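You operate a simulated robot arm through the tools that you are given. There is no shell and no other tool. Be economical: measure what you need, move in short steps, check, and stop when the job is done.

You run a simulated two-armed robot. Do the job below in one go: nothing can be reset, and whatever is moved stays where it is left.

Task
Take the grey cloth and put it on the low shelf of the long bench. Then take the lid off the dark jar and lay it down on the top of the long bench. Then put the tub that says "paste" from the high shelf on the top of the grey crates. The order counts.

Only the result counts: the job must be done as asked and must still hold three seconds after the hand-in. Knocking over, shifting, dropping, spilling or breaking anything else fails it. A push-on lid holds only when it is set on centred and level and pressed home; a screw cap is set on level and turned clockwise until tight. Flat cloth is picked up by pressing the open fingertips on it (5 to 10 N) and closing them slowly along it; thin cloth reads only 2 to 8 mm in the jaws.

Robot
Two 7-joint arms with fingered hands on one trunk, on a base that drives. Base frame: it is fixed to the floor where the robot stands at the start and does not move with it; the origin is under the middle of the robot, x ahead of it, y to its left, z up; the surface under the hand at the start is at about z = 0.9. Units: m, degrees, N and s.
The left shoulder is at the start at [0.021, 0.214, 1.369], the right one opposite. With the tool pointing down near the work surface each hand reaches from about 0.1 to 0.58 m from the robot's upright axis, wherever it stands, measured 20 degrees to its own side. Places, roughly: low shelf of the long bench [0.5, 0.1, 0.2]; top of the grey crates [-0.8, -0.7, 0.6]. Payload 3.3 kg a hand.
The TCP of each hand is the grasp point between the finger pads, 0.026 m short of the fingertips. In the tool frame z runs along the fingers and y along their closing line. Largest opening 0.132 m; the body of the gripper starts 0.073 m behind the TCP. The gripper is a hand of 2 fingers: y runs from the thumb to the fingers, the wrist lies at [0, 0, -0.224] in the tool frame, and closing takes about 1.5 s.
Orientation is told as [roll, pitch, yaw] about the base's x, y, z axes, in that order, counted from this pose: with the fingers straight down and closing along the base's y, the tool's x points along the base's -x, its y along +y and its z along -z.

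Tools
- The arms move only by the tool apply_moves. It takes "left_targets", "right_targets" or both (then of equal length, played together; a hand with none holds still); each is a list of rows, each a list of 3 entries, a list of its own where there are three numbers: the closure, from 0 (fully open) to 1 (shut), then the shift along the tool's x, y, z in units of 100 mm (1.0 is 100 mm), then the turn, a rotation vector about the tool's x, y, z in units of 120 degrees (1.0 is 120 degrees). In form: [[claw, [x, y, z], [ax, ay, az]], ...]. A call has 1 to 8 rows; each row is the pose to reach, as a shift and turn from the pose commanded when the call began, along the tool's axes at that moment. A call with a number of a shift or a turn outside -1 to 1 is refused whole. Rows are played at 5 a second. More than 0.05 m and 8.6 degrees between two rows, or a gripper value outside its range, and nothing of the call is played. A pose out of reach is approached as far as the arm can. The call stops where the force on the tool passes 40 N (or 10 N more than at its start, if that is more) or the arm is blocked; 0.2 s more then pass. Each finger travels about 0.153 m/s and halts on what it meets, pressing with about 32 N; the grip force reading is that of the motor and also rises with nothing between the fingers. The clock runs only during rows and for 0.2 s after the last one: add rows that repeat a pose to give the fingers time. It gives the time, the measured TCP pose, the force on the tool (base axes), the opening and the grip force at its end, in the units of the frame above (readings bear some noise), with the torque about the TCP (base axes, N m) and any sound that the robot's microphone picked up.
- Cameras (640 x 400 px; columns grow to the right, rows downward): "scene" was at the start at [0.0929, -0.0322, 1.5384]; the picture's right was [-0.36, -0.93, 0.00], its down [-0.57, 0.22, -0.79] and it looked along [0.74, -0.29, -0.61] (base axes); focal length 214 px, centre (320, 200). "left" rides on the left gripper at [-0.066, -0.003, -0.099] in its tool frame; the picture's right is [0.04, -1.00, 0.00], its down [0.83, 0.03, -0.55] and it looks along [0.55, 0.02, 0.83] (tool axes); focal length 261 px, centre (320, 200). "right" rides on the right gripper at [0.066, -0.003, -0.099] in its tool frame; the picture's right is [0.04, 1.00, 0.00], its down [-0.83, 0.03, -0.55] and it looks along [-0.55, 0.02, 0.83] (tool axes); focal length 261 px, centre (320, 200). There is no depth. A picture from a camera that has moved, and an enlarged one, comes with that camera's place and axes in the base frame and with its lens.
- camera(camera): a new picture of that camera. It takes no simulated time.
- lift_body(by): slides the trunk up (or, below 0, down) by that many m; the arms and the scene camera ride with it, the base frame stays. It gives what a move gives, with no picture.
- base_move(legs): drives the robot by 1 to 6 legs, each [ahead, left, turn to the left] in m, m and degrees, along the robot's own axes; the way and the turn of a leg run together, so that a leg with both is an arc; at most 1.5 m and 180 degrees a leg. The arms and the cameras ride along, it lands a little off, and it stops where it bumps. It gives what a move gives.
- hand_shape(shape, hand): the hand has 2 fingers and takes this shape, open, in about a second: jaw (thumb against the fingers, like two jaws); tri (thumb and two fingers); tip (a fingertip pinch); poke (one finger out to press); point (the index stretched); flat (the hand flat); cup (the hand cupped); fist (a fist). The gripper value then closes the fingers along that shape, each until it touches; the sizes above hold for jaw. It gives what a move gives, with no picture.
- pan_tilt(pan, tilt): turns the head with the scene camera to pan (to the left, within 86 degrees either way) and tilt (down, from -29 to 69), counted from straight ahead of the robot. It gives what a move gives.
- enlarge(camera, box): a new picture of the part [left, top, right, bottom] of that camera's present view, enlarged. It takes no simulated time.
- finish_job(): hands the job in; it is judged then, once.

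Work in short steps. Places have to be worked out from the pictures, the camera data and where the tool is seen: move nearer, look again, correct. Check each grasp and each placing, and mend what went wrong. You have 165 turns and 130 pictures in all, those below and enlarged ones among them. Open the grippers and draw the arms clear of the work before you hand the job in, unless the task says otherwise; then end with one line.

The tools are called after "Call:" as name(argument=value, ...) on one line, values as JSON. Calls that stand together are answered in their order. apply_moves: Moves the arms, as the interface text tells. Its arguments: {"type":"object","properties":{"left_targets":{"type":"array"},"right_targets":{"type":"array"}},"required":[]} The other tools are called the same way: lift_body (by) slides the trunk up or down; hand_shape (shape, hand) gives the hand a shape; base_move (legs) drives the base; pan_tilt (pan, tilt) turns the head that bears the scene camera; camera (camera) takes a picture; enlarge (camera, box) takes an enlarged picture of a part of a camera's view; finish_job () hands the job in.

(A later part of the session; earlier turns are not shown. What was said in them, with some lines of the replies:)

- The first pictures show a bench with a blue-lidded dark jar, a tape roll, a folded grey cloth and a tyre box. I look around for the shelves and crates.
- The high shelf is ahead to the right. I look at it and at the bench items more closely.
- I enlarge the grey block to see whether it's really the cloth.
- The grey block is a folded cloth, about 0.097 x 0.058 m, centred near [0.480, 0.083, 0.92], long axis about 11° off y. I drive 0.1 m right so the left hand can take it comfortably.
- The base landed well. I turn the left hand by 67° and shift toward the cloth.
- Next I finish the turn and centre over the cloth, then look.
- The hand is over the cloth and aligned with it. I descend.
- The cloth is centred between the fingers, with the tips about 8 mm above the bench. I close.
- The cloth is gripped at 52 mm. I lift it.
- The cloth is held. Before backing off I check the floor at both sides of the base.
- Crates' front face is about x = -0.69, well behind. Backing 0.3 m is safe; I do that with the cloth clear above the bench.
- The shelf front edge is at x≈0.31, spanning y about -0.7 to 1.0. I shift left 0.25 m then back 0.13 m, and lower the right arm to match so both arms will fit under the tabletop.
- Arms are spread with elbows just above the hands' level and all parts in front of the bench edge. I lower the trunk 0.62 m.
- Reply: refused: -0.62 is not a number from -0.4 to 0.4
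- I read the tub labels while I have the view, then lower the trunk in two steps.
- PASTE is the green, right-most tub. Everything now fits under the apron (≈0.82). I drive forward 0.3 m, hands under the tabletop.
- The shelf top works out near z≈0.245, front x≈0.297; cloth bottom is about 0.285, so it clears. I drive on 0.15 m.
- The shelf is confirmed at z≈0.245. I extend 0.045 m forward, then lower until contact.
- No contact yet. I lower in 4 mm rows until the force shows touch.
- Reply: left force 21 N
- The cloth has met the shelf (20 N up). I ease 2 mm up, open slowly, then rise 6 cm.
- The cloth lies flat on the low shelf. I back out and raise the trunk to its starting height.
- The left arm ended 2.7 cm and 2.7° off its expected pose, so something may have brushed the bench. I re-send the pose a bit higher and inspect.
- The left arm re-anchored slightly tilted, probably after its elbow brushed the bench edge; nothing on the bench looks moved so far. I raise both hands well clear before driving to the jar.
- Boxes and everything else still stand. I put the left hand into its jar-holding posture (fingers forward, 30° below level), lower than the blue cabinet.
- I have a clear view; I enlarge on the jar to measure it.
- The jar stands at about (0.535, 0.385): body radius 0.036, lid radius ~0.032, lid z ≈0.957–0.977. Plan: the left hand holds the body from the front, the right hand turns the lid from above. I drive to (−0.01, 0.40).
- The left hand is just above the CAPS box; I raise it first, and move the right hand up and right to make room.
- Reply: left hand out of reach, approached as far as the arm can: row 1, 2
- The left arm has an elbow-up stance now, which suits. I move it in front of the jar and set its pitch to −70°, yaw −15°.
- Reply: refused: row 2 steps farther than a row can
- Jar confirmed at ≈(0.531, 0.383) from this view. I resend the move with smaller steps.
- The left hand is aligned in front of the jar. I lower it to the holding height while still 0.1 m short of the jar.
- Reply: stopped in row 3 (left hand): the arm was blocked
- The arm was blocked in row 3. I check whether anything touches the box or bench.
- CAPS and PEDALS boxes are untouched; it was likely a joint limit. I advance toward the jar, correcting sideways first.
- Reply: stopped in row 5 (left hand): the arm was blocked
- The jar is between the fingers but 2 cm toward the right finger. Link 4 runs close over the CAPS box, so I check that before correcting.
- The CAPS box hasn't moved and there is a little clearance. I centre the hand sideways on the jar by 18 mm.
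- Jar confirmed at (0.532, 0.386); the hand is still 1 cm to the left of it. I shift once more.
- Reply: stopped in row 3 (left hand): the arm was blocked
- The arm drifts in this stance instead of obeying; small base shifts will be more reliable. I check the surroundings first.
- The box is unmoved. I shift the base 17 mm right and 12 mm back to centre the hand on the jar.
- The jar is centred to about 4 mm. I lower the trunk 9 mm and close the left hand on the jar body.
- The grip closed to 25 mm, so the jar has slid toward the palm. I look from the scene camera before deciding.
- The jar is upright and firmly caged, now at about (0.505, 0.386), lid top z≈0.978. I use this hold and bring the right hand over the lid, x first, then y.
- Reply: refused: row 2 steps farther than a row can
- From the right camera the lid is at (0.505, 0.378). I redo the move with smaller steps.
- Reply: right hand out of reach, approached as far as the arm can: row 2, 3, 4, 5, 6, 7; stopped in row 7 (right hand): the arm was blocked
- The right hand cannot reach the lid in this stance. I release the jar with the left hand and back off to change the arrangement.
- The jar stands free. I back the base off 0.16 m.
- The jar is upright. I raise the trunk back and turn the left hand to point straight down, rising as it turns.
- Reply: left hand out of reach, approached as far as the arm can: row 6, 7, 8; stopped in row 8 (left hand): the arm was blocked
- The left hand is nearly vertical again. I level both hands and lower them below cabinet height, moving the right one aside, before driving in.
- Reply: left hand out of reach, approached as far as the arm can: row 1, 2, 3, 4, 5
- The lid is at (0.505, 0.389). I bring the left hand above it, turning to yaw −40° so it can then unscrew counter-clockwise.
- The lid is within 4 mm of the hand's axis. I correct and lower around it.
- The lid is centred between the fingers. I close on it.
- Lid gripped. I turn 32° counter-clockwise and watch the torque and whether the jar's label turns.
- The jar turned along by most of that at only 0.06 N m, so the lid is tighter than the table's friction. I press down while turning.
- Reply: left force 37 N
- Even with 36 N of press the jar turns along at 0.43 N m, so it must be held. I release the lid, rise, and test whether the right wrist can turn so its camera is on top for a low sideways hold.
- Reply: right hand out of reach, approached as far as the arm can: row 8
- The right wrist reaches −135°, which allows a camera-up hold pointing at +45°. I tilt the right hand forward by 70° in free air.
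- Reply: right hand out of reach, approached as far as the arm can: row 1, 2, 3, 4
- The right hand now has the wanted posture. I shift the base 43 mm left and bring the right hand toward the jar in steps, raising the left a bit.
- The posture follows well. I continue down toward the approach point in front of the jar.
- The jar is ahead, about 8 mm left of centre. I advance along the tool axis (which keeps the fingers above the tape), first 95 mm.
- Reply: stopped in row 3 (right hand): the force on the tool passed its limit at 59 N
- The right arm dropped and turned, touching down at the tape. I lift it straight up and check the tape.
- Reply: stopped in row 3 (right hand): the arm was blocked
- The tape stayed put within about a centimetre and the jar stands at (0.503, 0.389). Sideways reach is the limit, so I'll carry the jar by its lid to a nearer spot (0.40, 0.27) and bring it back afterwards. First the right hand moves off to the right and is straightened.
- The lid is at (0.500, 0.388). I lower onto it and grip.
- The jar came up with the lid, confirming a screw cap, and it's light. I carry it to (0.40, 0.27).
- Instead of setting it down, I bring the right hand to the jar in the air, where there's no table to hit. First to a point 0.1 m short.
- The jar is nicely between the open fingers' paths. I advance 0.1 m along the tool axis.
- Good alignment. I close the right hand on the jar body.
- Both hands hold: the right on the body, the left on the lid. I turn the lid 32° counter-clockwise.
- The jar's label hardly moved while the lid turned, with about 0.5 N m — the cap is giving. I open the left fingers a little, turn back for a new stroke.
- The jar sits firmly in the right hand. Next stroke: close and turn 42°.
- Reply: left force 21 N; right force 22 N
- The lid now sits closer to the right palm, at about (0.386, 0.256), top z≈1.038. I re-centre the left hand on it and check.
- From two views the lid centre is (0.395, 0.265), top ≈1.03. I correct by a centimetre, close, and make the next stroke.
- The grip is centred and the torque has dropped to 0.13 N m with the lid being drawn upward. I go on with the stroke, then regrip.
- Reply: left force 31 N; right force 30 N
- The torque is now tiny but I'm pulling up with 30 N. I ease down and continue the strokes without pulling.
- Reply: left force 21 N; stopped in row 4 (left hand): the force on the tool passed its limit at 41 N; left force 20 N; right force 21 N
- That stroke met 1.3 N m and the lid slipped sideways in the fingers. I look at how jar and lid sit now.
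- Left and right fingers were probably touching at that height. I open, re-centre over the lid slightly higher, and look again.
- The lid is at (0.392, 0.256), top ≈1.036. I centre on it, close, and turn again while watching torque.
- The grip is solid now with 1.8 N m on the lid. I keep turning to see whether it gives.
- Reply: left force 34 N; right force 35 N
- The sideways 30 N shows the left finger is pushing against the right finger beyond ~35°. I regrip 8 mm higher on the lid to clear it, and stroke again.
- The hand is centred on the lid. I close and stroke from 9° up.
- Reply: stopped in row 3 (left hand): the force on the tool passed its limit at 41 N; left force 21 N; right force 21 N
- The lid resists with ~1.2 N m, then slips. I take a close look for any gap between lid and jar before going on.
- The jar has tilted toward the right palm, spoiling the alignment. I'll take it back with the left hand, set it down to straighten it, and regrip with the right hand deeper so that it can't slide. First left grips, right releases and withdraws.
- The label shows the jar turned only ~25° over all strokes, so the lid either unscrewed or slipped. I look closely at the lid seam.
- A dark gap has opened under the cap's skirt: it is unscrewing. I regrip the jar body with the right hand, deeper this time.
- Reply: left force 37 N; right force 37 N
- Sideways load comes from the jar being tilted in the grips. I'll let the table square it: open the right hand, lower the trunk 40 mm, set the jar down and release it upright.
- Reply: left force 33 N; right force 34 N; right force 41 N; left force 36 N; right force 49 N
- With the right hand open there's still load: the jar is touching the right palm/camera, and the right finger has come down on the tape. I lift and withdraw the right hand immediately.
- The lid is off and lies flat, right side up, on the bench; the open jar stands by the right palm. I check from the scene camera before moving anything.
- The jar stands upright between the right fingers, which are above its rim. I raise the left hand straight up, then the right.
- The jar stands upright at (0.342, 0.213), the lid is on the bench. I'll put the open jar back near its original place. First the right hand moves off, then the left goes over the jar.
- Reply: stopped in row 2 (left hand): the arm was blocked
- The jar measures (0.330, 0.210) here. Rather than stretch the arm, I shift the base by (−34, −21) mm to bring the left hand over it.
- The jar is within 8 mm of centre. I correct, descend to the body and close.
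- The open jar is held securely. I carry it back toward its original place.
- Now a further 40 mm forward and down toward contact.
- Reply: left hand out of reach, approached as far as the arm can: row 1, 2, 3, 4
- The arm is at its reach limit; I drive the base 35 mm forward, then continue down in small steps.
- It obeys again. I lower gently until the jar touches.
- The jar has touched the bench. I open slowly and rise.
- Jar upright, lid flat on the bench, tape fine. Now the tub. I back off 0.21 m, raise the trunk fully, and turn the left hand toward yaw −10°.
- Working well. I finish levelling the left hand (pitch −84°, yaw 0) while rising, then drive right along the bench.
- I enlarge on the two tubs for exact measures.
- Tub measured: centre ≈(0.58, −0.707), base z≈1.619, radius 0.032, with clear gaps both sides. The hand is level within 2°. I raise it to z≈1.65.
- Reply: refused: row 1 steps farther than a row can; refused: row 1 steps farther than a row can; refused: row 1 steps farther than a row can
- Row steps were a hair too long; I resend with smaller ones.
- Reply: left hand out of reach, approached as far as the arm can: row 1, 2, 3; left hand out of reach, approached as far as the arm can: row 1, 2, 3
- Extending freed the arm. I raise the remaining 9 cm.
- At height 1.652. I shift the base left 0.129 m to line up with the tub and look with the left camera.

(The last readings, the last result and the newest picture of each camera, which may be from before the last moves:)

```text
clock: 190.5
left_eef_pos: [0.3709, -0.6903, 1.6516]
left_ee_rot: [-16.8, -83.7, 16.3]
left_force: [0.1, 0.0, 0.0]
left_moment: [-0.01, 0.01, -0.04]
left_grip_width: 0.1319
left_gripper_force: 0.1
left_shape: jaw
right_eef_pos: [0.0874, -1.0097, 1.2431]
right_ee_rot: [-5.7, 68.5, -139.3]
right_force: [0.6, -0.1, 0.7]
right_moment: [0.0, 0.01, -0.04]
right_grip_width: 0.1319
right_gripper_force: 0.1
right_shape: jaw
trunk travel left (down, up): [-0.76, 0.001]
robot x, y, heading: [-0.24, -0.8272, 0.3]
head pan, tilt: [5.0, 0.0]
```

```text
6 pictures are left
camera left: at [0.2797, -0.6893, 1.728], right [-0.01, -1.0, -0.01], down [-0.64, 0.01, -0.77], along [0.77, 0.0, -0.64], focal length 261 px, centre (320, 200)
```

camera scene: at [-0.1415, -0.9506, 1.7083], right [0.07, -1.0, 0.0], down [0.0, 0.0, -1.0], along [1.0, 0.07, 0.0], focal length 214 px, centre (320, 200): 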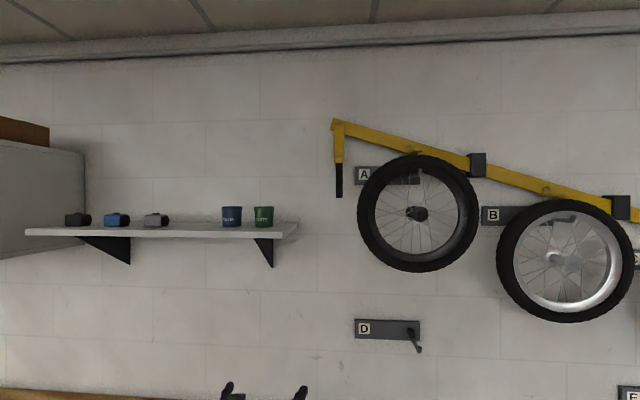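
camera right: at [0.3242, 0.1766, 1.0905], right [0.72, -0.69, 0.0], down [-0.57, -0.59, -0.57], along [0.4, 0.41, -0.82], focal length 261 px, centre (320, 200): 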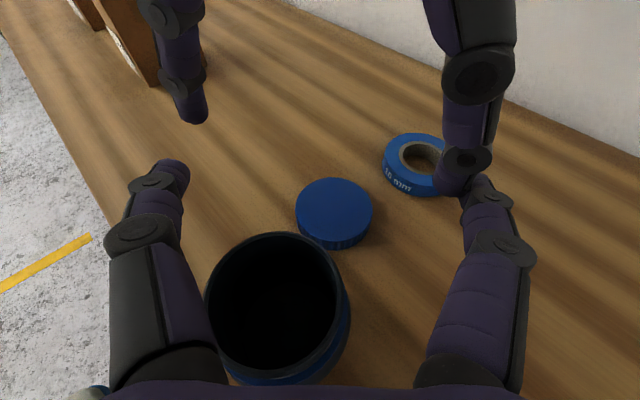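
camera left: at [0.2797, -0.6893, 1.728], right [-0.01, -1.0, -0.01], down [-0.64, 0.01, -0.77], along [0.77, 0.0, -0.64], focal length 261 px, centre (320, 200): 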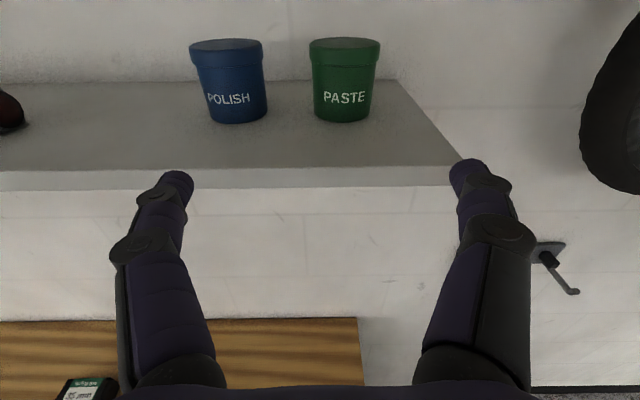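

The tub is at (0.57, −0.717), POLISH 8 cm to its left. I narrow the opening slightly, shift 26 mm right and drive 0.12 m forward.

Call:
apply_moves(left_targets=[[0.15, [0, 0, 0], [0, 0, 0]], [0.15, [0, 0, 0], [0, 0, 0]]])

Call:
base_move(legs=[[0, -0.026, 0], [0.11, 0, 0]])

```text
clock: 191.1
left_eef_pos: [0.3703, -0.6882, 1.6512]
left_ee_rot: [-17.1, -83.6, 16.6]
left_force: [-0.8, 0.3, 0.3]
left_moment: [0.02, -0.03, -0.01]
left_grip_width: 0.1124
left_gripper_force: 0.1
left_shape: jaw
right_eef_pos: [0.0876, -1.0082, 1.2445]
right_ee_rot: [-5.5, 68.5, -139.2]
right_force: [0.2, 0.5, 0.2]
right_moment: [0.0, 0.0, -0.01]
right_grip_width: 0.1319
right_gripper_force: 0.1
right_shape: jaw
trunk travel left (down, up): [-0.76, 0.001]
robot x, y, heading: [-0.2405, -0.8215, 0.5]
head pan, tilt: [5.0, 0.0]
```

```text
clock: 192.7
left_eef_pos: [0.4792, -0.7156, 1.6507]
left_ee_rot: [-16.6, -83.7, 16.2]
left_force: [-0.2, 0.0, -0.6]
left_moment: [0.02, 0.0, 0.0]
left_grip_width: 0.1125
left_gripper_force: 0.0
left_shape: jaw
right_eef_pos: [0.1949, -1.0343, 1.2436]
right_ee_rot: [-5.8, 68.4, -139.3]
right_force: [0.1, 0.5, -0.2]
right_moment: [-0.03, 0.03, 0.05]
right_grip_width: 0.1323
right_gripper_force: 0.0
right_shape: jaw
trunk travel left (down, up): [-0.76, 0.001]
robot x, y, heading: [-0.1334, -0.847, 0.1]
head pan, tilt: [5.0, 0.0]
```

Aligned at y −0.7156, tips just short of the tub. One check before the last 0.118 m.

Call:
camera(camera="left")

```text
5 pictures are left
camera left: at [0.388, -0.715, 1.728], right [-0.01, -1.0, -0.01], down [-0.64, 0.01, -0.77], along [0.77, 0.0, -0.64], focal length 261 px, centre (320, 200)
```

left: 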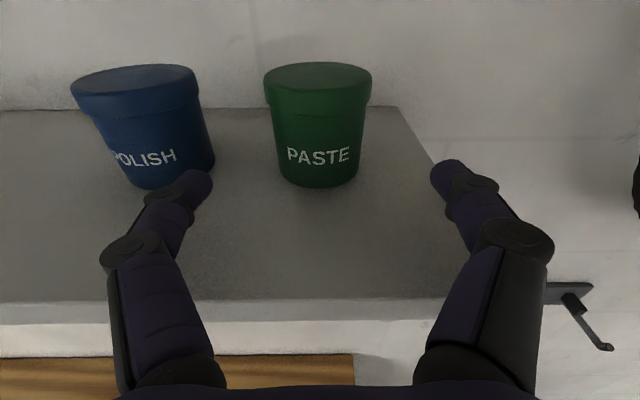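

The tub is centred, but the left finger would pass POLISH closely. I narrow the opening further and drive in two short legs.

Call:
apply_moves(left_targets=[[0.3, [0, 0, 0], [0, 0, 0]], [0.3, [0, 0, 0], [0, 0, 0]]])

Call:
base_move(legs=[[0.055, -0.002, 0]])

```text
clock: 193.3
left_eef_pos: [0.4805, -0.7154, 1.6521]
left_ee_rot: [-16.7, -83.6, 16.3]
left_force: [-0.9, 0.2, 0.3]
left_moment: [-0.02, 0.0, -0.01]
left_grip_width: 0.093
left_gripper_force: 0.0
left_shape: jaw
right_eef_pos: [0.1962, -1.0348, 1.2437]
right_ee_rot: [-5.6, 68.5, -139.2]
right_force: [0.3, -0.1, 0.0]
right_moment: [0.0, -0.01, 0.03]
right_grip_width: 0.1322
right_gripper_force: 0.2
right_shape: jaw
trunk travel left (down, up): [-0.76, 0.001]
robot x, y, heading: [-0.1349, -0.8513, 0.3]
head pan, tilt: [5.0, 0.0]
```

```text
clock: 194.2
left_eef_pos: [0.5354, -0.7164, 1.6505]
left_ee_rot: [-16.6, -83.7, 16.2]
left_force: [0.2, 0.6, -0.1]
left_moment: [-0.02, -0.01, 0.04]
left_grip_width: 0.0925
left_gripper_force: 0.0
left_shape: jaw
right_eef_pos: [0.252, -1.0372, 1.2441]
right_ee_rot: [-5.8, 68.5, -139.3]
right_force: [0.2, 0.2, 0.4]
right_moment: [-0.01, 0.03, 0.02]
right_grip_width: 0.1323
right_gripper_force: 0.0
right_shape: jaw
trunk travel left (down, up): [-0.76, 0.001]
robot x, y, heading: [-0.0768, -0.8501, 0.5]
head pan, tilt: [5.0, 0.0]
```

No contact. The last 0.057 m, then close.

Call:
base_move(legs=[[0.057, 0, 0]])

Call:
apply_moves(left_targets=[[0.4, [0, 0, 0], [0, 0, 0]], [0.5, [0, 0, 0], [0, 0, 0]], [0.6, [0, 0, 0], [0, 0, 0]], [0.75, [0, 0, 0], [0, 0, 0]], [1, [0, 0, 0], [0, 0, 0]], [1, [0, 0, 0], [0, 0, 0]], [1, [0, 0, 0], [0, 0, 0]]])

```text
clock: 195.2
left_eef_pos: [0.595, -0.7172, 1.651]
left_ee_rot: [-16.7, -83.6, 16.2]
left_force: [-0.3, 0.4, 0.9]
left_moment: [0.04, -0.02, 0.01]
left_grip_width: 0.0929
left_gripper_force: 0.0
left_shape: jaw
right_eef_pos: [0.3087, -1.0365, 1.2426]
right_ee_rot: [-5.7, 68.6, -139.2]
right_force: [-0.2, 0.1, 0.1]
right_moment: [0.03, 0.01, 0.02]
right_grip_width: 0.1321
right_gripper_force: 0.1
right_shape: jaw
trunk travel left (down, up): [-0.76, 0.001]
robot x, y, heading: [-0.0213, -0.8501, 0.3]
head pan, tilt: [5.0, 0.0]
```

```text
clock: 196.8
left_eef_pos: [0.5919, -0.7176, 1.652]
left_ee_rot: [-16.8, -83.7, 16.3]
left_force: [0.1, -0.5, 1.2]
left_moment: [0.03, 0.05, -0.01]
left_grip_width: 0.0219
left_gripper_force: 32.0
left_shape: jaw
right_eef_pos: [0.3073, -1.0366, 1.2438]
right_ee_rot: [-5.7, 68.5, -139.2]
right_force: [-0.6, 0.0, 0.3]
right_moment: [-0.01, -0.03, 0.03]
right_grip_width: 0.1322
right_gripper_force: 0.1
right_shape: jaw
trunk travel left (down, up): [-0.76, 0.001]
robot x, y, heading: [-0.0196, -0.8544, 0.4]
head pan, tilt: [5.0, 0.0]
```

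It's caged (22 mm at the tips). I lift 3 cm with the arm and check.

Call:
apply_moves(left_targets=[[1, [-0.1, 0, -0.01], [0, 0, 0]], [1, [-0.2, 0, -0.02], [0, 0, 0]], [1, [-0.3, 0, -0.03], [0, 0, 0]], [1, [-0.35, 0, -0.03], [0, 0, 0]]])

Call:
camera(camera="left")

```text
clock: 197.8
left_eef_pos: [0.594, -0.7184, 1.6872]
left_ee_rot: [-16.5, -83.7, 15.9]
left_force: [0.4, 1.1, -1.7]
left_moment: [0.01, -0.05, 0.01]
left_grip_width: 0.0217
left_gripper_force: 32.1
left_shape: jaw
right_eef_pos: [0.3094, -1.036, 1.2439]
right_ee_rot: [-5.7, 68.5, -139.3]
right_force: [-1.0, 0.1, 0.0]
right_moment: [0.01, 0.02, -0.01]
right_grip_width: 0.1324
right_gripper_force: 0.0
right_shape: jaw
trunk travel left (down, up): [-0.76, 0.001]
robot x, y, heading: [-0.0201, -0.8554, 0.1]
head pan, tilt: [5.0, 0.0]
```

```text
4 pictures are left
camera left: at [0.5016, -0.7157, 1.7633], right [-0.01, -1.0, -0.01], down [-0.64, 0.01, -0.77], along [0.77, 0.0, -0.64], focal length 261 px, centre (320, 200)
```

left: 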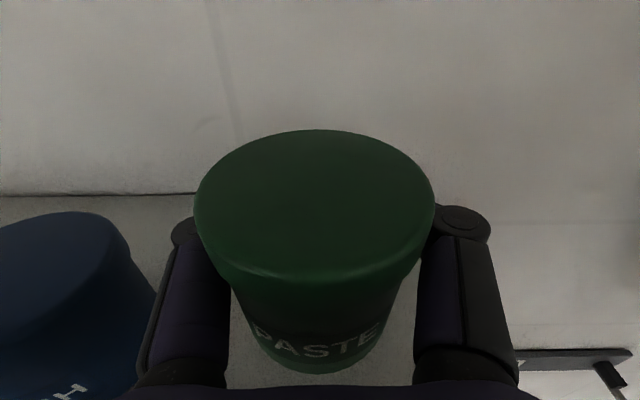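

The PASTE tub is held upright and clear. I back out 0.27 m and lower the arm in steps.

Call:
base_move(legs=[[-0.27, 0, 0]])

Call:
apply_moves(left_targets=[[1, [0.3, 0, 0.03], [0, 0, 0]], [1, [0.65, 0, 0.06], [0, 0, 0]], [1, [0.99, 0, 0.1], [0, 0, 0]]])

Call:
apply_moves(left_targets=[[1, [0.3, 0, 0.03], [0, 0, 0]], [1, [0.65, 0, 0.06], [0, 0, 0]], [1, [0.99, 0, 0.1], [0, 0, 0]]])

Call:
apply_moves(left_targets=[[1, [0.3, 0, 0.03], [0, 0, 0]], [1, [0.65, 0, 0.06], [0, 0, 0]], [1, [0.99, 0, 0.1], [0, 0, 0]]])

```text
clock: 199.7
left_eef_pos: [0.3268, -0.716, 1.6865]
left_ee_rot: [-16.7, -83.7, 16.2]
left_force: [-0.1, 0.5, -1.8]
left_moment: [0.0, -0.07, -0.01]
left_grip_width: 0.0215
left_gripper_force: 32.2
left_shape: jaw
right_eef_pos: [0.0434, -1.0377, 1.2427]
right_ee_rot: [-5.8, 68.5, -139.1]
right_force: [0.1, 0.1, -0.1]
right_moment: [-0.02, 0.0, 0.03]
right_grip_width: 0.1319
right_gripper_force: 0.0
right_shape: jaw
trunk travel left (down, up): [-0.76, 0.001]
robot x, y, heading: [-0.2851, -0.8563, 0.3]
head pan, tilt: [5.0, 0.0]
```

```text
clock: 200.5
left_eef_pos: [0.3285, -0.7199, 1.5866]
left_ee_rot: [-17.0, -83.6, 16.7]
left_force: [0.7, 0.3, -2.3]
left_moment: [0.06, -0.08, -0.01]
left_grip_width: 0.0219
left_gripper_force: 31.9
left_shape: jaw
right_eef_pos: [0.0443, -1.0367, 1.2428]
right_ee_rot: [-5.8, 68.5, -139.3]
right_force: [-0.4, 0.2, 0.5]
right_moment: [0.04, 0.02, 0.0]
right_grip_width: 0.132
right_gripper_force: 0.0
right_shape: jaw
trunk travel left (down, up): [-0.76, 0.001]
robot x, y, heading: [-0.2909, -0.8495, 0.4]
head pan, tilt: [5.0, 0.0]
```

```text
clock: 201.3
left_eef_pos: [0.326, -0.7234, 1.4856]
left_ee_rot: [-17.2, -83.6, 16.7]
left_force: [0.5, 1.2, -2.0]
left_moment: [-0.03, -0.05, 0.0]
left_grip_width: 0.0218
left_gripper_force: 31.8
left_shape: jaw
right_eef_pos: [0.0439, -1.0367, 1.2439]
right_ee_rot: [-5.7, 68.6, -139.3]
right_force: [-0.1, 0.0, 0.2]
right_moment: [0.0, -0.03, 0.03]
right_grip_width: 0.132
right_gripper_force: 0.0
right_shape: jaw
trunk travel left (down, up): [-0.76, 0.001]
robot x, y, heading: [-0.2838, -0.8468, 0.3]
head pan, tilt: [5.0, 0.0]
```

```text
clock: 202.1
left_eef_pos: [0.3271, -0.7286, 1.3857]
left_ee_rot: [-16.5, -83.6, 16.0]
left_force: [-0.3, 0.3, -1.2]
left_moment: [0.0, -0.06, -0.01]
left_grip_width: 0.0196
left_gripper_force: 31.9
left_shape: jaw
right_eef_pos: [0.0431, -1.0378, 1.2441]
right_ee_rot: [-5.7, 68.4, -139.3]
right_force: [-0.6, 0.1, -0.2]
right_moment: [0.0, -0.03, -0.04]
right_grip_width: 0.1318
right_gripper_force: 0.0
right_shape: jaw
trunk travel left (down, up): [-0.76, 0.001]
robot x, y, heading: [-0.2875, -0.8513, 0.1]
head pan, tilt: [5.0, 0.0]
```

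Held, at z 1.386. I drive to the open area at y≈0 and turn round to face the crates.

Call:
base_move(legs=[[0, 0.86, 0], [0, 0, 90], [0, 0, 90]])

```text
clock: 214.2
left_eef_pos: [-0.9067, -0.0752, 1.3869]
left_ee_rot: [-16.7, -83.6, -166.8]
left_force: [-0.8, 0.4, -2.0]
left_moment: [-0.02, 0.06, 0.01]
left_grip_width: 0.019
left_gripper_force: 31.9
left_shape: jaw
right_eef_pos: [-0.6065, 0.2191, 1.2438]
right_ee_rot: [-5.6, 68.5, 37.7]
right_force: [0.8, -0.5, 0.0]
right_moment: [0.01, 0.01, 0.01]
right_grip_width: 0.132
right_gripper_force: 0.0
right_shape: jaw
trunk travel left (down, up): [-0.76, 0.001]
robot x, y, heading: [-0.2851, 0.0155, 177.3]
head pan, tilt: [5.0, 0.0]
```

Now facing the crates. I straighten the heading, drive 0.59 m to my left along them, and look down at their top.

Call:
base_move(legs=[[0, 0, 2.7], [0, 0.59, 0]])

Call:
pan_tilt(pan=5, tilt=55)

Call:
camera(camera="scene")

```text
clock: 217.9
left_eef_pos: [-0.8994, -0.7028, 1.3868]
left_ee_rot: [-16.7, -83.6, -163.6]
left_force: [0.2, 0.2, -2.5]
left_moment: [-0.01, 0.06, -0.01]
left_grip_width: 0.019
left_gripper_force: 32.3
left_shape: jaw
right_eef_pos: [-0.6163, -0.3941, 1.2433]
right_ee_rot: [-5.7, 68.5, 40.9]
right_force: [0.1, 0.1, 0.7]
right_moment: [0.01, 0.03, 0.0]
right_grip_width: 0.1319
right_gripper_force: 0.1
right_shape: jaw
trunk travel left (down, up): [-0.76, 0.001]
robot x, y, heading: [-0.2882, -0.5803, -179.6]
head pan, tilt: [5.0, 0.0]
```

```text
clock: 219.2
left_eef_pos: [-0.8995, -0.7034, 1.3866]
left_ee_rot: [-16.6, -83.6, -163.8]
left_force: [0.3, -1.0, -2.2]
left_moment: [0.01, 0.05, 0.01]
left_grip_width: 0.0189
left_gripper_force: 32.0
left_shape: jaw
right_eef_pos: [-0.6163, -0.395, 1.2429]
right_ee_rot: [-5.7, 68.4, 40.9]
right_force: [-0.3, -0.2, 0.3]
right_moment: [0.01, -0.01, -0.03]
right_grip_width: 0.1319
right_gripper_force: 0.1
right_shape: jaw
trunk travel left (down, up): [-0.76, 0.001]
robot x, y, heading: [-0.2908, -0.578, -179.6]
head pan, tilt: [5.0, 55.0]
```

```text
3 pictures are left
camera scene: at [-0.3686, -0.5857, 1.624], right [-0.09, 1.0, 0.0], down [0.82, 0.08, -0.57], along [-0.57, -0.05, -0.82], focal length 214 px, centre (320, 200)
```

scene: 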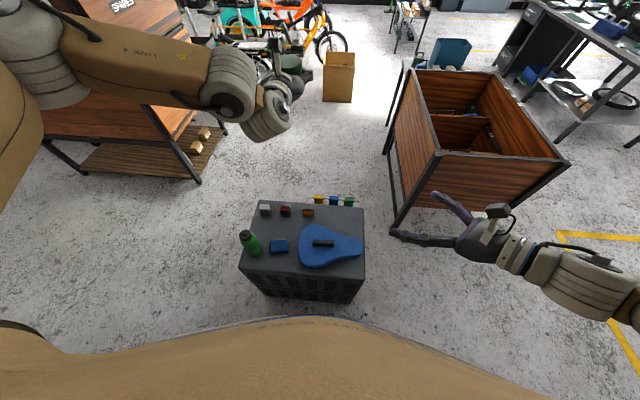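

The crate top (x −0.65…−1.04, y −0.40…−1.0) carries small items. I enlarge to find a free place for the tub and the hand.

Call:
enlarge(camera="scene", box=[232, 190, 376, 280])

```text
4.44 times, centred on (304, 235) of scene
camera zoom: at [-0.3686, -0.5857, 1.624], right [-0.09, 1.0, 0.0], down [0.82, 0.08, -0.57], along [-0.57, -0.05, -0.82], focal length 953 px, centre (391, 44)
```

zoom: 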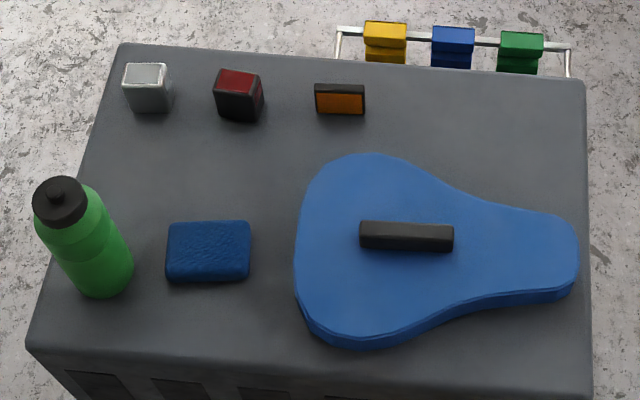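

Free spot: about (−0.865, −0.81), behind the folded blue cloth and left of the pad. I tilt the hand up 8° so its palm clears the cloth, and raise the right hand out of the way.

Call:
apply_moves(right_targets=[[0, [0.21, 0.22, -0.33], [0, 0, 0]], [0, [0.42, 0.44, -0.66], [0, 0, 0]], [0, [0.63, 0.65, -0.98], [0, 0, 0]]], left_targets=[[1, [0, 0, 0], [0, 0.022, 0]], [1, [0, 0, 0], [0, 0.044, 0]], [1, [0, 0, 0], [0, 0.065, 0]]])

Call:
apply_moves(right_targets=[[0, [0.21, 0.22, -0.33], [0, 0, 0]], [0, [0.42, 0.44, -0.66], [0, 0, 0]], [0, [0.63, 0.65, -0.98], [0, 0, 0]]])

Call:
base_move(legs=[[0, 0.107, 0]])

```text
clock: 220.0
left_eef_pos: [-0.8976, -0.7018, 1.3868]
left_ee_rot: [-7.5, -75.9, -173.0]
left_force: [0.1, -1.0, -2.2]
left_moment: [-0.01, 0.08, 0.02]
left_grip_width: 0.0189
left_gripper_force: 32.1
left_shape: jaw
right_eef_pos: [-0.6193, -0.2986, 1.3325]
right_ee_rot: [-6.0, 68.6, 40.7]
right_force: [0.8, 0.5, 0.1]
right_moment: [-0.01, 0.01, -0.03]
right_grip_width: 0.132
right_gripper_force: 0.1
right_shape: jaw
right hand out of reach, approached as far as the arm can: row 1
trunk travel left (down, up): [-0.76, 0.001]
robot x, y, heading: [-0.2854, -0.5782, -179.6]
head pan, tilt: [5.0, 55.0]
```

```text
clock: 220.8
left_eef_pos: [-0.9005, -0.7034, 1.3859]
left_ee_rot: [-7.7, -75.9, -172.8]
left_force: [-0.5, -0.6, -1.0]
left_moment: [0.02, 0.12, -0.04]
left_grip_width: 0.0188
left_gripper_force: 31.5
left_shape: jaw
right_eef_pos: [-0.622, -0.2005, 1.4265]
right_ee_rot: [-6.3, 68.3, 40.4]
right_force: [0.3, -0.4, 0.5]
right_moment: [0.02, -0.05, 0.0]
right_grip_width: 0.1319
right_gripper_force: 0.0
right_shape: jaw
right hand out of reach, approached as far as the arm can: row 1, 2
trunk travel left (down, up): [-0.76, 0.001]
robot x, y, heading: [-0.2913, -0.5779, -179.6]
head pan, tilt: [5.0, 55.0]
```

```text
clock: 222.0
left_eef_pos: [-0.8974, -0.8098, 1.3861]
left_ee_rot: [-7.7, -76.0, -172.8]
left_force: [0.1, -0.9, -2.3]
left_moment: [0.0, 0.06, 0.0]
left_grip_width: 0.0188
left_gripper_force: 31.9
left_shape: jaw
right_eef_pos: [-0.62, -0.3072, 1.4269]
right_ee_rot: [-5.7, 68.5, 41.0]
right_force: [-0.3, 0.0, 0.7]
right_moment: [0.03, -0.02, -0.03]
right_grip_width: 0.1321
right_gripper_force: 0.0
right_shape: jaw
trunk travel left (down, up): [-0.76, 0.001]
robot x, y, heading: [-0.2859, -0.6843, -179.7]
head pan, tilt: [5.0, 55.0]
```

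The forearm would come down on the green bottle there, so I choose the clear area at the crate's right rear instead: tub at about (−0.94, −0.475). I extend the arm 6 cm and move the base accordingly.

Call:
apply_moves(left_targets=[[1, [-0.07, 0, 0.29], [0, 0, 0]], [1, [-0.145, 0, 0.58], [0, 0, 0]]])

Call:
base_move(legs=[[0, -0.335, 0]])

```text
clock: 222.6
left_eef_pos: [-0.9585, -0.8115, 1.3866]
left_ee_rot: [-7.5, -76.0, -172.9]
left_force: [-0.7, -0.4, -1.4]
left_moment: [0.01, 0.06, 0.01]
left_grip_width: 0.0187
left_gripper_force: 31.2
left_shape: jaw
right_eef_pos: [-0.6193, -0.3079, 1.4275]
right_ee_rot: [-5.7, 68.5, 41.1]
right_force: [0.3, -0.6, 0.1]
right_moment: [-0.01, 0.0, 0.01]
right_grip_width: 0.1323
right_gripper_force: 0.1
right_shape: jaw
trunk travel left (down, up): [-0.76, 0.001]
robot x, y, heading: [-0.2857, -0.6871, -179.5]
head pan, tilt: [5.0, 55.0]
```

```text
clock: 224.8
left_eef_pos: [-0.9617, -0.4763, 1.3861]
left_ee_rot: [-7.3, -75.9, -172.9]
left_force: [0.0, 1.1, -2.4]
left_moment: [-0.01, 0.09, 0.01]
left_grip_width: 0.0186
left_gripper_force: 32.0
left_shape: jaw
right_eef_pos: [-0.6226, 0.0299, 1.4275]
right_ee_rot: [-5.8, 68.6, 41.0]
right_force: [0.4, -0.5, -0.3]
right_moment: [-0.02, 0.02, 0.01]
right_grip_width: 0.132
right_gripper_force: 0.1
right_shape: jaw
trunk travel left (down, up): [-0.76, 0.001]
robot x, y, heading: [-0.2872, -0.3475, -179.5]
head pan, tilt: [5.0, 55.0]
```

I nudge ahead 12 mm and lower the trunk by 0.65 m in two steps, then check.

Call:
base_move(legs=[[0.012, 0, 0]])

Call:
lift_body(by=-0.4)

Call:
lift_body(by=-0.26)

Call:
camera(camera="left")

```text
clock: 225.5
left_eef_pos: [-0.971, -0.4756, 1.3887]
left_ee_rot: [-7.6, -76.1, -172.8]
left_force: [0.2, -0.2, -1.4]
left_moment: [-0.02, 0.05, 0.0]
left_grip_width: 0.0189
left_gripper_force: 31.9
left_shape: jaw
right_eef_pos: [-0.6326, 0.0283, 1.4282]
right_ee_rot: [-5.6, 68.6, 41.2]
right_force: [0.0, -0.2, 0.2]
right_moment: [0.03, 0.0, -0.02]
right_grip_width: 0.1323
right_gripper_force: 0.0
right_shape: jaw
trunk travel left (down, up): [-0.76, 0.001]
robot x, y, heading: [-0.3034, -0.346, -179.5]
head pan, tilt: [5.0, 55.0]
```

```text
clock: 229.4
left_eef_pos: [-0.9705, -0.4767, 0.9864]
left_ee_rot: [-7.6, -76.0, -172.7]
left_force: [0.0, 0.7, -2.3]
left_moment: [-0.03, 0.09, 0.0]
left_grip_width: 0.0186
left_gripper_force: 31.9
left_shape: jaw
right_eef_pos: [-0.634, 0.0294, 1.0278]
right_ee_rot: [-5.7, 68.5, 41.2]
right_force: [0.2, -0.5, 0.1]
right_moment: [-0.01, -0.01, -0.01]
right_grip_width: 0.1321
right_gripper_force: 0.1
right_shape: jaw
trunk travel left (down, up): [-0.36, 0.401]
robot x, y, heading: [-0.3032, -0.3503, -179.6]
head pan, tilt: [5.0, 55.0]
```

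```text
clock: 232.0
left_eef_pos: [-0.9706, -0.4768, 0.7277]
left_ee_rot: [-7.5, -76.0, -172.7]
left_force: [-0.4, 0.2, -2.6]
left_moment: [0.01, 0.05, 0.01]
left_grip_width: 0.0188
left_gripper_force: 32.1
left_shape: jaw
right_eef_pos: [-0.654, 0.0296, 0.7224]
right_ee_rot: [-17.6, 61.3, 30.8]
right_force: [-0.7, -0.1, 0.0]
right_moment: [-0.02, 0.01, 0.0]
right_grip_width: 0.1321
right_gripper_force: 0.0
right_shape: jaw
trunk travel left (down, up): [-0.1, 0.661]
robot x, y, heading: [-0.3005, -0.3503, -179.5]
head pan, tilt: [5.0, 55.0]
```

```text
1 pictures are left
camera left: at [-0.8909, -0.4757, 0.8154], right [0.01, 1.0, -0.01], down [0.74, -0.01, -0.68], along [-0.68, 0.0, -0.74], focal length 261 px, centre (320, 200)
```

left: 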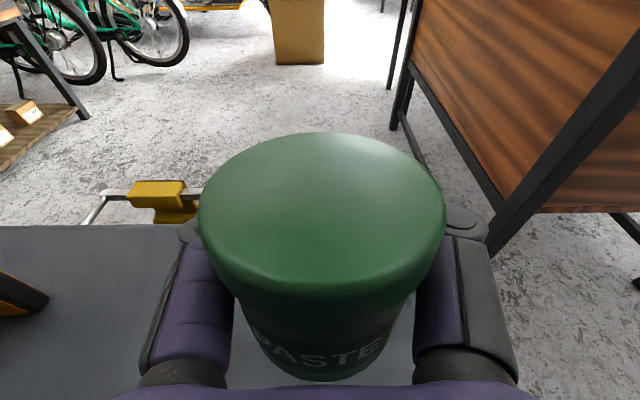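

The tub is upright over free crate top, the rail and clips well behind. I lower the last centimetres, watching the force.

Call:
lift_body(by=-0.07)

Call:
lift_body(by=-0.014)

```text
clock: 233.0
left_eef_pos: [-0.973, -0.4756, 0.6651]
left_ee_rot: [-10.2, -76.8, -169.8]
left_force: [4.3, -0.4, 14.8]
left_moment: [-0.06, -2.28, -0.11]
left_grip_width: 0.0185
left_gripper_force: 31.7
left_shape: jaw
right_eef_pos: [-0.6522, 0.0302, 0.6541]
right_ee_rot: [-17.7, 61.2, 31.1]
right_force: [-1.0, -0.4, 0.6]
right_moment: [0.01, 0.0, 0.0]
right_grip_width: 0.1318
right_gripper_force: 0.1
right_shape: jaw
trunk travel left (down, up): [-0.031, 0.73]
robot x, y, heading: [-0.305, -0.347, -179.5]
head pan, tilt: [5.0, 55.0]
stopped: the force on the tool passed its limit at 45 N (the readings are from after the stop); the commanded pose is now the measured one
```

```text
clock: 233.4
left_eef_pos: [-0.9728, -0.4761, 0.6665]
left_ee_rot: [-12.5, -77.2, -167.4]
left_force: [5.2, -0.4, 20.1]
left_moment: [-0.02, -3.09, -0.09]
left_grip_width: 0.0186
left_gripper_force: 32.0
left_shape: jaw
right_eef_pos: [-0.6533, 0.0297, 0.6481]
right_ee_rot: [-17.6, 61.2, 31.1]
right_force: [-0.2, -0.8, 0.2]
right_moment: [0.0, 0.0, -0.02]
right_grip_width: 0.1322
right_gripper_force: 0.1
right_shape: jaw
trunk travel left (down, up): [-0.027, 0.734]
robot x, y, heading: [-0.2988, -0.3518, -179.5]
head pan, tilt: [5.0, 55.0]
stopped: the force on the tool passed its limit at 51 N (the readings are from after the stop); the commanded pose is now the measured one
```

The back of the hand has met the pad (contact ~0.14 m behind the grip), with the tub still 3.5 cm up. I rise 3 cm and tilt the hand up a further 17° so the tub's far edge can reach the top.

Call:
lift_body(by=0.03)

Call:
apply_moves(left_targets=[[1, [0, 0, 0], [0, 0.05, 0]], [1, [0, 0, 0], [0, 0.1, 0]], [1, [0, 0, 0], [0, 0.145, 0]]])

```text
clock: 234.2
left_eef_pos: [-0.9749, -0.4773, 0.6919]
left_ee_rot: [-11.6, -76.9, -168.5]
left_force: [-0.4, 0.4, -1.7]
left_moment: [-0.02, 0.09, 0.01]
left_grip_width: 0.0187
left_gripper_force: 32.3
left_shape: jaw
right_eef_pos: [-0.6543, 0.0305, 0.6769]
right_ee_rot: [-17.8, 61.0, 30.9]
right_force: [-0.5, 0.0, -0.7]
right_moment: [-0.03, -0.01, -0.01]
right_grip_width: 0.1323
right_gripper_force: 0.1
right_shape: jaw
trunk travel left (down, up): [-0.057, 0.704]
robot x, y, heading: [-0.3052, -0.3466, -179.6]
head pan, tilt: [5.0, 55.0]
```

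```text
clock: 234.9
left_eef_pos: [-0.9745, -0.4768, 0.6936]
left_ee_rot: [-5.2, -59.6, -175.3]
left_force: [-0.2, 0.4, -2.0]
left_moment: [-0.04, 0.04, -0.01]
left_grip_width: 0.0186
left_gripper_force: 31.9
left_shape: jaw
right_eef_pos: [-0.654, 0.0307, 0.6788]
right_ee_rot: [-17.7, 61.0, 30.9]
right_force: [0.2, 0.0, 0.1]
right_moment: [0.0, -0.01, 0.0]
right_grip_width: 0.1319
right_gripper_force: 0.2
right_shape: jaw
trunk travel left (down, up): [-0.057, 0.704]
robot x, y, heading: [-0.3006, -0.3486, -179.7]
head pan, tilt: [5.0, 55.0]
```

Now I lower by the arm: 40 mm, then in 4 mm rows until contact.

Call:
apply_moves(left_targets=[[1, [0.13, 0, 0.075], [0, 0, 0]], [1, [0.26, 0, 0.15], [0, 0, 0]], [1, [0.39, 0, 0.225], [0, 0, 0]], [1, [0.45, 0, 0.26], [0, 0, 0]]])

Call:
apply_moves(left_targets=[[1, [0.035, 0, 0.02], [0, 0, 0]], [1, [0.07, 0, 0.04], [0, 0, 0]], [1, [0.1, 0, 0.06], [0, 0, 0]]])

```text
clock: 235.9
left_eef_pos: [-0.974, -0.4732, 0.6442]
left_ee_rot: [-5.4, -60.0, -175.0]
left_force: [2.6, -0.4, 16.4]
left_moment: [0.03, -0.09, 0.01]
left_grip_width: 0.017
left_gripper_force: 31.5
left_shape: jaw
right_eef_pos: [-0.653, 0.0302, 0.6787]
right_ee_rot: [-17.7, 61.1, 30.9]
right_force: [-0.2, 0.3, 0.2]
right_moment: [0.01, -0.01, -0.01]
right_grip_width: 0.1321
right_gripper_force: 0.1
right_shape: jaw
trunk travel left (down, up): [-0.057, 0.704]
robot x, y, heading: [-0.3, -0.3473, -179.5]
head pan, tilt: [5.0, 55.0]
```

```text
clock: 236.6
left_eef_pos: [-0.9756, -0.4727, 0.643]
left_ee_rot: [-6.4, -60.8, -174.1]
left_force: [-1.3, 0.2, 17.2]
left_moment: [-0.04, 0.04, 0.0]
left_grip_width: 0.0171
left_gripper_force: 31.8
left_shape: jaw
right_eef_pos: [-0.6532, 0.0299, 0.6773]
right_ee_rot: [-17.6, 61.2, 31.0]
right_force: [0.3, 1.3, -0.2]
right_moment: [0.01, -0.02, 0.03]
right_grip_width: 0.1319
right_gripper_force: 0.0
right_shape: jaw
trunk travel left (down, up): [-0.057, 0.704]
robot x, y, heading: [-0.2988, -0.3505, -179.6]
head pan, tilt: [5.0, 55.0]
stopped in row 3 (left hand): the force on the tool passed its limit at 42 N (the readings are from after the stop); the commanded pose is now the measured one
```

The tub's far edge now rests on the crate (17 N, no moment, so it's under the grip). I rotate back 6° to lessen the tilt, then open slowly.

Call:
apply_moves(left_targets=[[1, [-0.03, 0, -0.015], [0, -0.025, 0]], [1, [-0.03, 0, -0.015], [0, -0.05, 0]]])

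Call:
apply_moves(left_targets=[[0.95, [0, 0, 0], [0, 0, 0]], [0.85, [0, 0, 0], [0, 0, 0]], [0.75, [0, 0, 0], [0, 0, 0]], [0.65, [0, 0, 0], [0, 0, 0]], [0.55, [0, 0, 0], [0, 0, 0]], [0.45, [0, 0, 0], [0, 0, 0]], [0.4, [0, 0, 0], [0, 0, 0]], [0.4, [0, 0, 0], [0, 0, 0]]])

```text
clock: 237.2
left_eef_pos: [-0.9755, -0.4724, 0.6431]
left_ee_rot: [-7.4, -66.4, -172.8]
left_force: [4.5, -1.1, 13.6]
left_moment: [-0.11, -0.14, -0.02]
left_grip_width: 0.0173
left_gripper_force: 31.7
left_shape: jaw
right_eef_pos: [-0.6531, 0.0308, 0.6776]
right_ee_rot: [-17.7, 61.1, 31.0]
right_force: [-1.0, -0.6, 1.0]
right_moment: [0.01, -0.01, 0.03]
right_grip_width: 0.1323
right_gripper_force: 0.1
right_shape: jaw
trunk travel left (down, up): [-0.057, 0.704]
robot x, y, heading: [-0.2959, -0.3486, -179.6]
head pan, tilt: [5.0, 55.0]
```

```text
clock: 239.0
left_eef_pos: [-0.9761, -0.4727, 0.6439]
left_ee_rot: [-7.4, -66.5, -172.9]
left_force: [-0.4, 5.1, 17.0]
left_moment: [-0.46, 0.35, -0.14]
left_grip_width: 0.0662
left_gripper_force: 0.0
left_shape: jaw
right_eef_pos: [-0.6517, 0.0316, 0.678]
right_ee_rot: [-17.7, 61.1, 31.1]
right_force: [1.2, 0.1, 0.6]
right_moment: [0.03, -0.03, -0.04]
right_grip_width: 0.1317
right_gripper_force: 0.1
right_shape: jaw
trunk travel left (down, up): [-0.057, 0.704]
robot x, y, heading: [-0.299, -0.346, -179.6]
head pan, tilt: [5.0, 55.0]
```

The fingers are open to 66 mm with one tip touching the top. I raise 4 mm, open further, then withdraw along the hand's axis in small steps.

Call:
apply_moves(left_targets=[[0.4, [-0.04, 0, -0.02], [0, 0, 0]], [0.35, [-0.04, 0, -0.02], [0, 0, 0]], [0.3, [-0.04, 0, -0.02], [0, 0, 0]], [0.25, [-0.04, 0, -0.02], [0, 0, 0]], [0.22, [-0.04, 0, -0.02], [0, 0, 0]], [0.22, [-0.04, 0, -0.02], [0, 0, 0]]])

```text
clock: 240.4
left_eef_pos: [-0.9762, -0.4735, 0.6458]
left_ee_rot: [-7.3, -66.2, -173.0]
left_force: [0.6, -0.1, 0.3]
left_moment: [-0.02, 0.02, -0.02]
left_grip_width: 0.1022
left_gripper_force: 0.1
left_shape: jaw
right_eef_pos: [-0.6533, 0.0304, 0.6783]
right_ee_rot: [-17.7, 61.0, 30.9]
right_force: [0.6, 0.0, 1.5]
right_moment: [0.0, -0.03, -0.01]
right_grip_width: 0.1317
right_gripper_force: 0.0
right_shape: jaw
trunk travel left (down, up): [-0.057, 0.704]
robot x, y, heading: [-0.3041, -0.3484, -179.3]
head pan, tilt: [5.0, 55.0]
```

No forces remain; the tub is free. I withdraw 9 cm and use the last picture to check.

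Call:
apply_moves(left_targets=[[0.22, [0, 0, -0.2], [0, 0, 0]], [0.22, [0, 0, -0.45], [0, 0, 0]], [0.22, [0, 0, -0.7], [0, 0, 0]], [0.22, [0, 0, -0.95], [0, 0, 0]]])

Call:
camera(camera="left")

```text
clock: 241.4
left_eef_pos: [-0.8881, -0.4768, 0.6835]
left_ee_rot: [-7.1, -66.2, -173.0]
left_force: [0.1, -0.3, -0.1]
left_moment: [0.04, -0.02, -0.02]
left_grip_width: 0.1029
left_gripper_force: 0.1
left_shape: jaw
right_eef_pos: [-0.6545, 0.0307, 0.6787]
right_ee_rot: [-17.7, 61.0, 30.9]
right_force: [-0.5, -0.9, -1.0]
right_moment: [-0.02, -0.03, 0.01]
right_grip_width: 0.1318
right_gripper_force: 0.0
right_shape: jaw
trunk travel left (down, up): [-0.057, 0.704]
robot x, y, heading: [-0.3017, -0.3512, -179.7]
head pan, tilt: [5.0, 55.0]
```

```text
0 pictures are left
camera left: at [-0.8236, -0.4785, 0.784], right [0.01, 1.0, 0.01], down [0.84, 0.0, -0.54], along [-0.54, 0.02, -0.84], focal length 261 px, centre (320, 200)
```

left: 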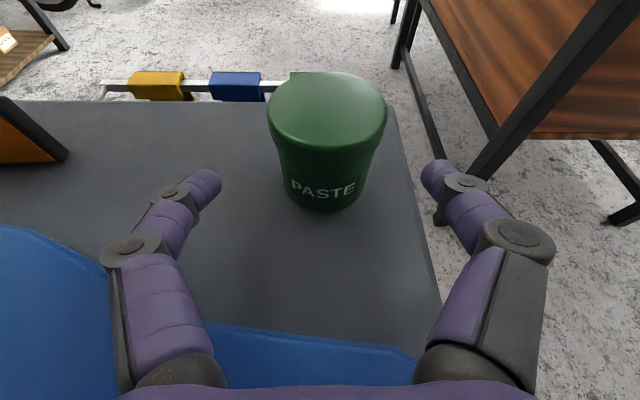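

The PASTE tub stands upright on the crate top, clear of edge and items. I raise everything straight up and away, with the grippers open.

Call:
lift_body(by=0.35)

Call:
apply_moves(left_targets=[[0.1, [0, 0, 0], [0, 0, 0]], [0, [0, 0, 0], [0, 0, 0]], [0, [0, 0, 0], [0, 0, 0]]])

Call:
base_move(legs=[[-0.1, 0, 0]])

```text
clock: 244.8
left_eef_pos: [-0.8894, -0.4746, 1.0342]
left_ee_rot: [-7.3, -66.3, -173.1]
left_force: [-0.2, -0.1, 0.2]
left_moment: [-0.02, -0.01, 0.01]
left_grip_width: 0.1026
left_gripper_force: 0.0
left_shape: jaw
right_eef_pos: [-0.6531, 0.0305, 1.0276]
right_ee_rot: [-17.8, 61.1, 30.9]
right_force: [-0.8, -0.4, 0.2]
right_moment: [-0.04, -0.01, -0.06]
right_grip_width: 0.1318
right_gripper_force: 0.0
right_shape: jaw
trunk travel left (down, up): [-0.407, 0.354]
robot x, y, heading: [-0.2983, -0.3463, -179.6]
head pan, tilt: [5.0, 55.0]
```

```text
clock: 245.6
left_eef_pos: [-0.8893, -0.4754, 1.0349]
left_ee_rot: [-7.3, -66.3, -173.0]
left_force: [0.4, 0.2, -0.6]
left_moment: [-0.01, 0.01, 0.0]
left_grip_width: 0.1317
left_gripper_force: 0.1
left_shape: jaw
right_eef_pos: [-0.6532, 0.0305, 1.0277]
right_ee_rot: [-17.8, 61.0, 31.0]
right_force: [0.2, -0.1, 0.2]
right_moment: [0.03, -0.01, 0.01]
right_grip_width: 0.1321
right_gripper_force: 0.0
right_shape: jaw
trunk travel left (down, up): [-0.407, 0.354]
robot x, y, heading: [-0.3014, -0.3493, -179.6]
head pan, tilt: [5.0, 55.0]
```

```text
clock: 246.8
left_eef_pos: [-0.7876, -0.474, 1.0347]
left_ee_rot: [-7.3, -66.5, -172.9]
left_force: [0.0, -0.5, 0.7]
left_moment: [0.01, 0.0, -0.01]
left_grip_width: 0.1317
left_gripper_force: 0.1
left_shape: jaw
right_eef_pos: [-0.5524, 0.0311, 1.0281]
right_ee_rot: [-17.6, 61.1, 31.0]
right_force: [0.1, -0.7, 0.4]
right_moment: [0.0, 0.01, -0.02]
right_grip_width: 0.1321
right_gripper_force: 0.1
right_shape: jaw
trunk travel left (down, up): [-0.407, 0.354]
robot x, y, heading: [-0.1977, -0.348, -179.5]
head pan, tilt: [5.0, 55.0]
```

All three parts are done in order, grippers open and arms clear. I hand in.

Call:
finish_job()

```text
The job is handed in.
```

I did all three parts in order: the cloth is on the low shelf, the jar's lid is flat on the bench top, and the "paste" tub is upright on the grey crates; along the way the jar was set back about 5 cm from where it stood and the tape roll was pressed and may have moved about 1 cm.
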